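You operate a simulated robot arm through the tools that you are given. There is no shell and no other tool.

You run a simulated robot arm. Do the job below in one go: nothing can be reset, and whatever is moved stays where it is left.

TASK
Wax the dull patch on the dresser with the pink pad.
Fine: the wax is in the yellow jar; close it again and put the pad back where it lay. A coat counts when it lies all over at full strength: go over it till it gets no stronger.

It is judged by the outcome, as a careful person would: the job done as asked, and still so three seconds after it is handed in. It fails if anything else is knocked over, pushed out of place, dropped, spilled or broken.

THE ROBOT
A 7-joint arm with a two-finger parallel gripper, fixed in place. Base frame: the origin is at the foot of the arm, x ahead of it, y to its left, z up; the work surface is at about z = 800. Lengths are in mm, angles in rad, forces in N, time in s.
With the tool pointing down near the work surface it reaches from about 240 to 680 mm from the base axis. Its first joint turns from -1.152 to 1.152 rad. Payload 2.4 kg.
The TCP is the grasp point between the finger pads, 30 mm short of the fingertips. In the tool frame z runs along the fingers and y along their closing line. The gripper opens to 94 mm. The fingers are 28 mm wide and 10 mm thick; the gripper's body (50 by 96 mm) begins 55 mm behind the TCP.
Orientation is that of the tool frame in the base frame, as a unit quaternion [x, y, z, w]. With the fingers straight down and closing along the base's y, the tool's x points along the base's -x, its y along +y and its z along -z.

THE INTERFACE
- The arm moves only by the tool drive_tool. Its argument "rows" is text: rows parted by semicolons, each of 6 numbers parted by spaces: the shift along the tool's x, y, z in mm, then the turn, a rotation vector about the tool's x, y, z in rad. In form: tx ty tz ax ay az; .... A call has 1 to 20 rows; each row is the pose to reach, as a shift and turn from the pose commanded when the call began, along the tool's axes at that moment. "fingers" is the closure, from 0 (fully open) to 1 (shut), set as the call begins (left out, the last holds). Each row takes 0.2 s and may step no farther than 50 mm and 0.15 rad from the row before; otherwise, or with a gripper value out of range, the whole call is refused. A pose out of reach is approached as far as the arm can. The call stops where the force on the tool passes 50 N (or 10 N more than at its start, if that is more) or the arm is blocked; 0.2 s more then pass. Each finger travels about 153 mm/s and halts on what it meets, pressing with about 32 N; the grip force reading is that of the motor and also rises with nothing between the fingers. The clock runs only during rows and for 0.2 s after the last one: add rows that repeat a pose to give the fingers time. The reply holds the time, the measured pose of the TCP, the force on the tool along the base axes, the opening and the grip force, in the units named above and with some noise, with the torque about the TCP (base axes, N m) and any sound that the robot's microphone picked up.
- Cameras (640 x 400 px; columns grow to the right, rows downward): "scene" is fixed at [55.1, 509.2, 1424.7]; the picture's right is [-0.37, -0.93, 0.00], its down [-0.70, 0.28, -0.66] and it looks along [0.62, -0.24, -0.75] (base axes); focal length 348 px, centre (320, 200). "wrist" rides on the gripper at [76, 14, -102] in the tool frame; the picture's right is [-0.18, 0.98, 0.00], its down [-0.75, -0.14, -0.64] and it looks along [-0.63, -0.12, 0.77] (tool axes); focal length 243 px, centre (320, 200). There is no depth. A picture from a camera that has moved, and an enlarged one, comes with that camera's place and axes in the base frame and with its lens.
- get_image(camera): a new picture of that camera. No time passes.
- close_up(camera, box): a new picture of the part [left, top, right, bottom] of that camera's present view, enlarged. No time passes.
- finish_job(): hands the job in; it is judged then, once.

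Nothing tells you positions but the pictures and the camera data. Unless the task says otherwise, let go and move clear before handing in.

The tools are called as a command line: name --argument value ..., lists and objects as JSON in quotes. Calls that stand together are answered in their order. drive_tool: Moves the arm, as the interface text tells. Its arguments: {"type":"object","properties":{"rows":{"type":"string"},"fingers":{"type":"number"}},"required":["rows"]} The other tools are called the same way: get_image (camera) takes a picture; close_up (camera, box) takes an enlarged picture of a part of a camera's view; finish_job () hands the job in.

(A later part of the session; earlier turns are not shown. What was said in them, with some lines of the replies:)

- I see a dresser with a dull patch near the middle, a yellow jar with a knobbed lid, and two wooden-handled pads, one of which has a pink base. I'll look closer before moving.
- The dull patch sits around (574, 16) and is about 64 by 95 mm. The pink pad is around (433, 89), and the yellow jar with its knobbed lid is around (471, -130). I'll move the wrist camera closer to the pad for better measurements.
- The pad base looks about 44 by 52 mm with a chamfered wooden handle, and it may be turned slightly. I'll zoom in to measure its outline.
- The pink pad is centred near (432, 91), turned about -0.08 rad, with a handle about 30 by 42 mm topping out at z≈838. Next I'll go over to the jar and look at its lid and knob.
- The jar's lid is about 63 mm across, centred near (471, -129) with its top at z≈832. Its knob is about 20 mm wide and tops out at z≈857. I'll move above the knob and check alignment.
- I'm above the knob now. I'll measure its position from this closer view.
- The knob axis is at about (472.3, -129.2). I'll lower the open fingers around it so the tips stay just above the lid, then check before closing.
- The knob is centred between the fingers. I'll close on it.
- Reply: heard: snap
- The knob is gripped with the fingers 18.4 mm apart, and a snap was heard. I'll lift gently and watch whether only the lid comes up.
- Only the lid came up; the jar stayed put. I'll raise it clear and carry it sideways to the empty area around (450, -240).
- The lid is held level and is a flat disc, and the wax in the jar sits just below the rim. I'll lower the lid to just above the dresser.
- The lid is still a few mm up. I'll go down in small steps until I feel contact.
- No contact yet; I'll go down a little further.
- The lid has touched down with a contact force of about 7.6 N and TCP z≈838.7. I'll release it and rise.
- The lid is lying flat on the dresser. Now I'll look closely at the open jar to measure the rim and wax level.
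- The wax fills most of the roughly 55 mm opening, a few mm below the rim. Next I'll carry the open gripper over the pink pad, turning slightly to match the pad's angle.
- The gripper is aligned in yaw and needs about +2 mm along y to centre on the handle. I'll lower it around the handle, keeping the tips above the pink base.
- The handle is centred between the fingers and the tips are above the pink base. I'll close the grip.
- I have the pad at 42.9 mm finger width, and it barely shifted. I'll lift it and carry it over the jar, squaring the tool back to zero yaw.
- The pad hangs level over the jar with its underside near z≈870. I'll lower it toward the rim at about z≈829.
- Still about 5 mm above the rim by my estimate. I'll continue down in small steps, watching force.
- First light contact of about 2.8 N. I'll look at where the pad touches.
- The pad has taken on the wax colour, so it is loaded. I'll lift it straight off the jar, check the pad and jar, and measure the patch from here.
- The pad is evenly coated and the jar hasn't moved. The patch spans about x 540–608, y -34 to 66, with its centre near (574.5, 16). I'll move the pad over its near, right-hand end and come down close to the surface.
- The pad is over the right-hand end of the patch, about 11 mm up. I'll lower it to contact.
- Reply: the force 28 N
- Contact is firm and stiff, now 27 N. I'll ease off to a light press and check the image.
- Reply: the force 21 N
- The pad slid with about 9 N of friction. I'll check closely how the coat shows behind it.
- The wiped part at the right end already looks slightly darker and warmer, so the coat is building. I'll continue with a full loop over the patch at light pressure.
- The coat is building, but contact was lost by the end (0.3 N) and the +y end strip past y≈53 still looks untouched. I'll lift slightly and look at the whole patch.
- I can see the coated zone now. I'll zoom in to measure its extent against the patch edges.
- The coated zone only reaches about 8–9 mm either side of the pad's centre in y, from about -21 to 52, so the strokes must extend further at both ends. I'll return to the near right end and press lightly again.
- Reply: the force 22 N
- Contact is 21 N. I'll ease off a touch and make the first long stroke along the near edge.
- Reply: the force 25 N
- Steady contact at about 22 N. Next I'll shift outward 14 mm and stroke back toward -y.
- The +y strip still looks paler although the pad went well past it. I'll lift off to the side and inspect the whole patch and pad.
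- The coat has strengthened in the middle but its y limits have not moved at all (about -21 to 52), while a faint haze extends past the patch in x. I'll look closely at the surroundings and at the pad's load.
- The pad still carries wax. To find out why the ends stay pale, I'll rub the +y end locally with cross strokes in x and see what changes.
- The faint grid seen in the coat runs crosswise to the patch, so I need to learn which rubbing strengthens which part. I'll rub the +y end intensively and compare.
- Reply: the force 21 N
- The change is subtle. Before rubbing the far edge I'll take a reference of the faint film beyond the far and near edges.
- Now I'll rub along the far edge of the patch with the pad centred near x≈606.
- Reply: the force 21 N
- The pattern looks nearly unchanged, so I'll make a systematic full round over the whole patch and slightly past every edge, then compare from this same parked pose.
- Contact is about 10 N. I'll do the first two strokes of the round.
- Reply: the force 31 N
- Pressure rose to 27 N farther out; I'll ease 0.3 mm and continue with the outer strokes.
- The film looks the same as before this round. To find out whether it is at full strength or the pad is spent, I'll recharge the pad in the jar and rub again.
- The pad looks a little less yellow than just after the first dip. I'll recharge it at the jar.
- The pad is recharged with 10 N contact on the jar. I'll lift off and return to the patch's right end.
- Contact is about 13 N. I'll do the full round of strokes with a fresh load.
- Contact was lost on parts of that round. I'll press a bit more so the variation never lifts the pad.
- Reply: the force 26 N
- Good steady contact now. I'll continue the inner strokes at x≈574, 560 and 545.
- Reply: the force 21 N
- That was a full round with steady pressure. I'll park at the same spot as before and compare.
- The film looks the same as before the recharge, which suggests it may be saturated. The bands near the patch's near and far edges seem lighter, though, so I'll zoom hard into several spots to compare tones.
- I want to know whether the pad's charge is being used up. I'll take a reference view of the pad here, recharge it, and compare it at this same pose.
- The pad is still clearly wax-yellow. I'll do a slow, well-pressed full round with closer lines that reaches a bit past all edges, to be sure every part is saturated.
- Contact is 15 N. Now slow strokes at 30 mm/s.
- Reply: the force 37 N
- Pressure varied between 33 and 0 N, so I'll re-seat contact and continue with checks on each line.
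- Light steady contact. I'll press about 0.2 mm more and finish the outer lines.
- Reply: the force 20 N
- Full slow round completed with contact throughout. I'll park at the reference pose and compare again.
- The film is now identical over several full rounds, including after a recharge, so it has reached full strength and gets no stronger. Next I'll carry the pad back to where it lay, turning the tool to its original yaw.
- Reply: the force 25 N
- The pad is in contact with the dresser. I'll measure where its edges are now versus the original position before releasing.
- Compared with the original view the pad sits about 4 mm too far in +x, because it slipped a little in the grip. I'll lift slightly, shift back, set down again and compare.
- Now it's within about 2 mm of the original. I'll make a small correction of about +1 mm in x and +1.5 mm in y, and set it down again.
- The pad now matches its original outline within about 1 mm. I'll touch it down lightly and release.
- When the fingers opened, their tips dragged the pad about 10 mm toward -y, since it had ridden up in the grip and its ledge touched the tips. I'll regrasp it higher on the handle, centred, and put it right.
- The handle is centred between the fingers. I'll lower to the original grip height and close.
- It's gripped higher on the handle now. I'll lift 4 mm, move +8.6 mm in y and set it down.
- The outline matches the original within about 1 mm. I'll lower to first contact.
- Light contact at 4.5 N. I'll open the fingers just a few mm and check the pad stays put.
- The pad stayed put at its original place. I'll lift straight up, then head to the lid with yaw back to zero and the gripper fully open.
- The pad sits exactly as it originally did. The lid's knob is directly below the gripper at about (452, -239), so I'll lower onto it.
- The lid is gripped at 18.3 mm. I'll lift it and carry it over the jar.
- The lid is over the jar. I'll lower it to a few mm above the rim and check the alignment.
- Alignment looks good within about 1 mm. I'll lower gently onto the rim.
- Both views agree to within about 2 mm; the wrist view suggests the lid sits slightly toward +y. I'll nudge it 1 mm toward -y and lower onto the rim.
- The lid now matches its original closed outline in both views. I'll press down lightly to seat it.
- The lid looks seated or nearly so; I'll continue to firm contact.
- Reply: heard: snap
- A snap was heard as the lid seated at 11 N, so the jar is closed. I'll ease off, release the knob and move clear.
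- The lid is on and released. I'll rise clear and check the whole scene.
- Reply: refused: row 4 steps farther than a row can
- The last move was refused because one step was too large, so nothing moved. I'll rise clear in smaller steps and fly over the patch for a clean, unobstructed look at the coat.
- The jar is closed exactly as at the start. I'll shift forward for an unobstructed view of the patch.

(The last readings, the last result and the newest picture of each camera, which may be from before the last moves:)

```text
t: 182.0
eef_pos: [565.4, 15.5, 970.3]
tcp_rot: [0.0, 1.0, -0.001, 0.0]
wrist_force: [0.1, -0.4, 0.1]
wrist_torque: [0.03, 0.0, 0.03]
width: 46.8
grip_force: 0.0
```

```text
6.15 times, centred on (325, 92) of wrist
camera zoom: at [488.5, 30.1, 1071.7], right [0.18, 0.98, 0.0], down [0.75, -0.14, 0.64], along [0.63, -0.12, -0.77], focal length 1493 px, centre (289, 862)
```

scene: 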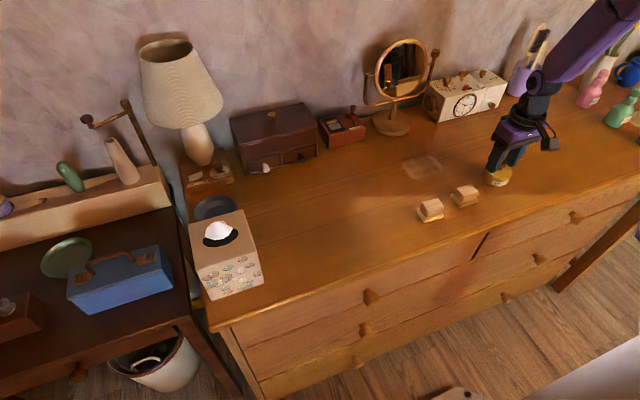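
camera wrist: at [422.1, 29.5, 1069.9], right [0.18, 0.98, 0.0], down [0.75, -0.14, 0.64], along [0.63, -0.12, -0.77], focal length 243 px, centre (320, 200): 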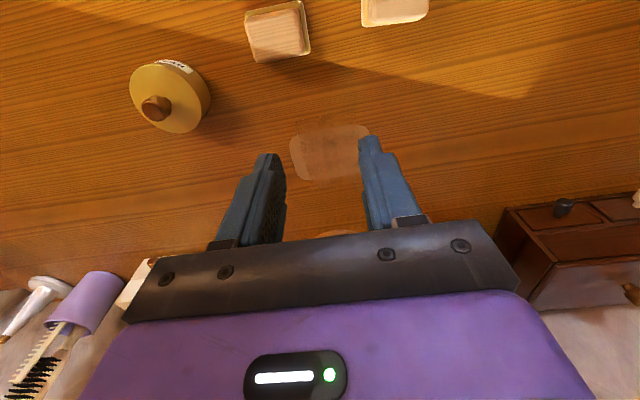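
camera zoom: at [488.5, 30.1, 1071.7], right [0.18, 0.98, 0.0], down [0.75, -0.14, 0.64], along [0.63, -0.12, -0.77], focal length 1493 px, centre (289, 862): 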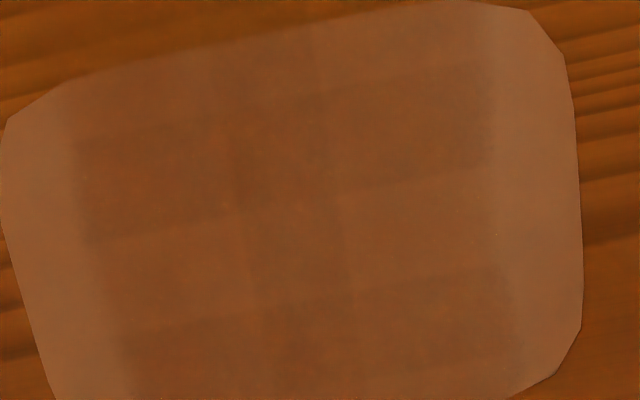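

From above, the coat is a uniform pattern of overlapping film pieces, all equally strong. It was unchanged through several full rounds, so it is at full strength. I'll move the arm clear and do a last check of everything.

drive_tool --rows "40 -10 -25 0 0 0; 80 -25 -50 0 0 0; 120 -40 -75 0 0 0; 155 -52 -90 0 0 0; 155 -52 -90 0 0 0; 155 -52 -90 0 0 0"

get_image --camera "scene"

close_up --camera "scene" --box '[380, 130, 540, 230]'

get_image --camera "wrist"

```text
t: 183.4
eef_pos: [409.1, -35.2, 1054.3]
tcp_rot: [0.0, 1.0, -0.001, 0.0]
wrist_force: [0.7, -0.4, -0.6]
wrist_torque: [0.02, 0.01, 0.01]
width: 47.0
grip_force: 0.1
```

```text
taken
```

scene: 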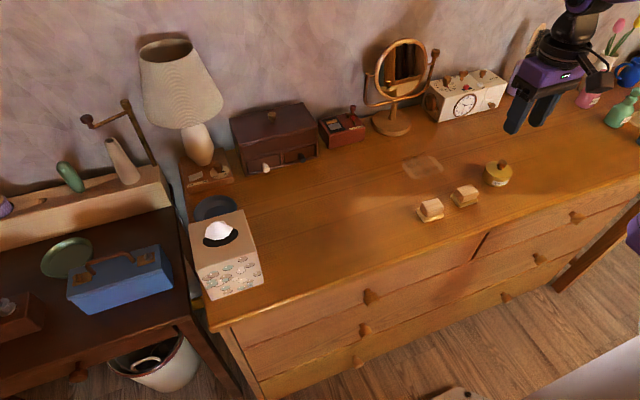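

```text
4.00 times, centred on (460, 180) of scene
camera zoom: at [55.1, 509.2, 1424.7], right [-0.37, -0.93, 0.0], down [-0.7, 0.28, -0.66], along [0.62, -0.24, -0.75], focal length 1393 px, centre (-240, 280)
```

zoom: 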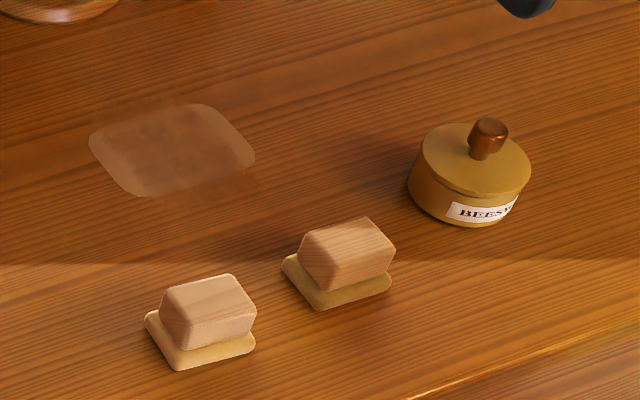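

```text
taken
camera wrist: at [332.3, -20.5, 1156.9], right [0.18, 0.98, 0.0], down [0.75, -0.14, 0.64], along [0.63, -0.12, -0.77], focal length 243 px, centre (320, 200)
```

wrist: 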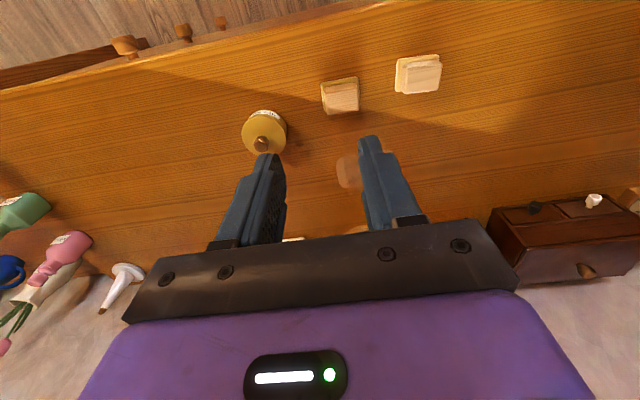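

The patch is waxed, the jar is closed in its place, the pink pad is back where it lay, and nothing else has moved. The gripper is empty and clear, so I'm handing the job in.

finish_job

```text
The job is handed in.
```

I waxed the dull patch with the pink pad, closed the yellow jar again, and put the pad back where it lay. The job is handed in; I haven't seen how it was judged.

- **Coat:** It stopped getting visibly stronger after the first few passes. I still recharged the pad once and made several more full rounds over the whole patch and just past its edges. In the pictures the two short ends of the patch, each about 13 mm wide, still look paler than the middle. I rubbed them directly and nothing changed. The film also appears turned 90° to the patch, so I took this to be how it is drawn, but I can't rule out that those ends are uncoated.
- **Jar:** The lid snapped on at the end, and it looks the same as at the start. The jar itself did not move.
- **Pad:** When I first let go, the fingers dragged it about 10 mm. I picked it up again and set it down within about 1 mm of its original spot. Its base is now wax-coloured instead of pink.
- **Everything else:** Nothing else was touched, as far as the pictures show. The yellow pad stayed in place, and the arm finished empty and clear of the dresser.
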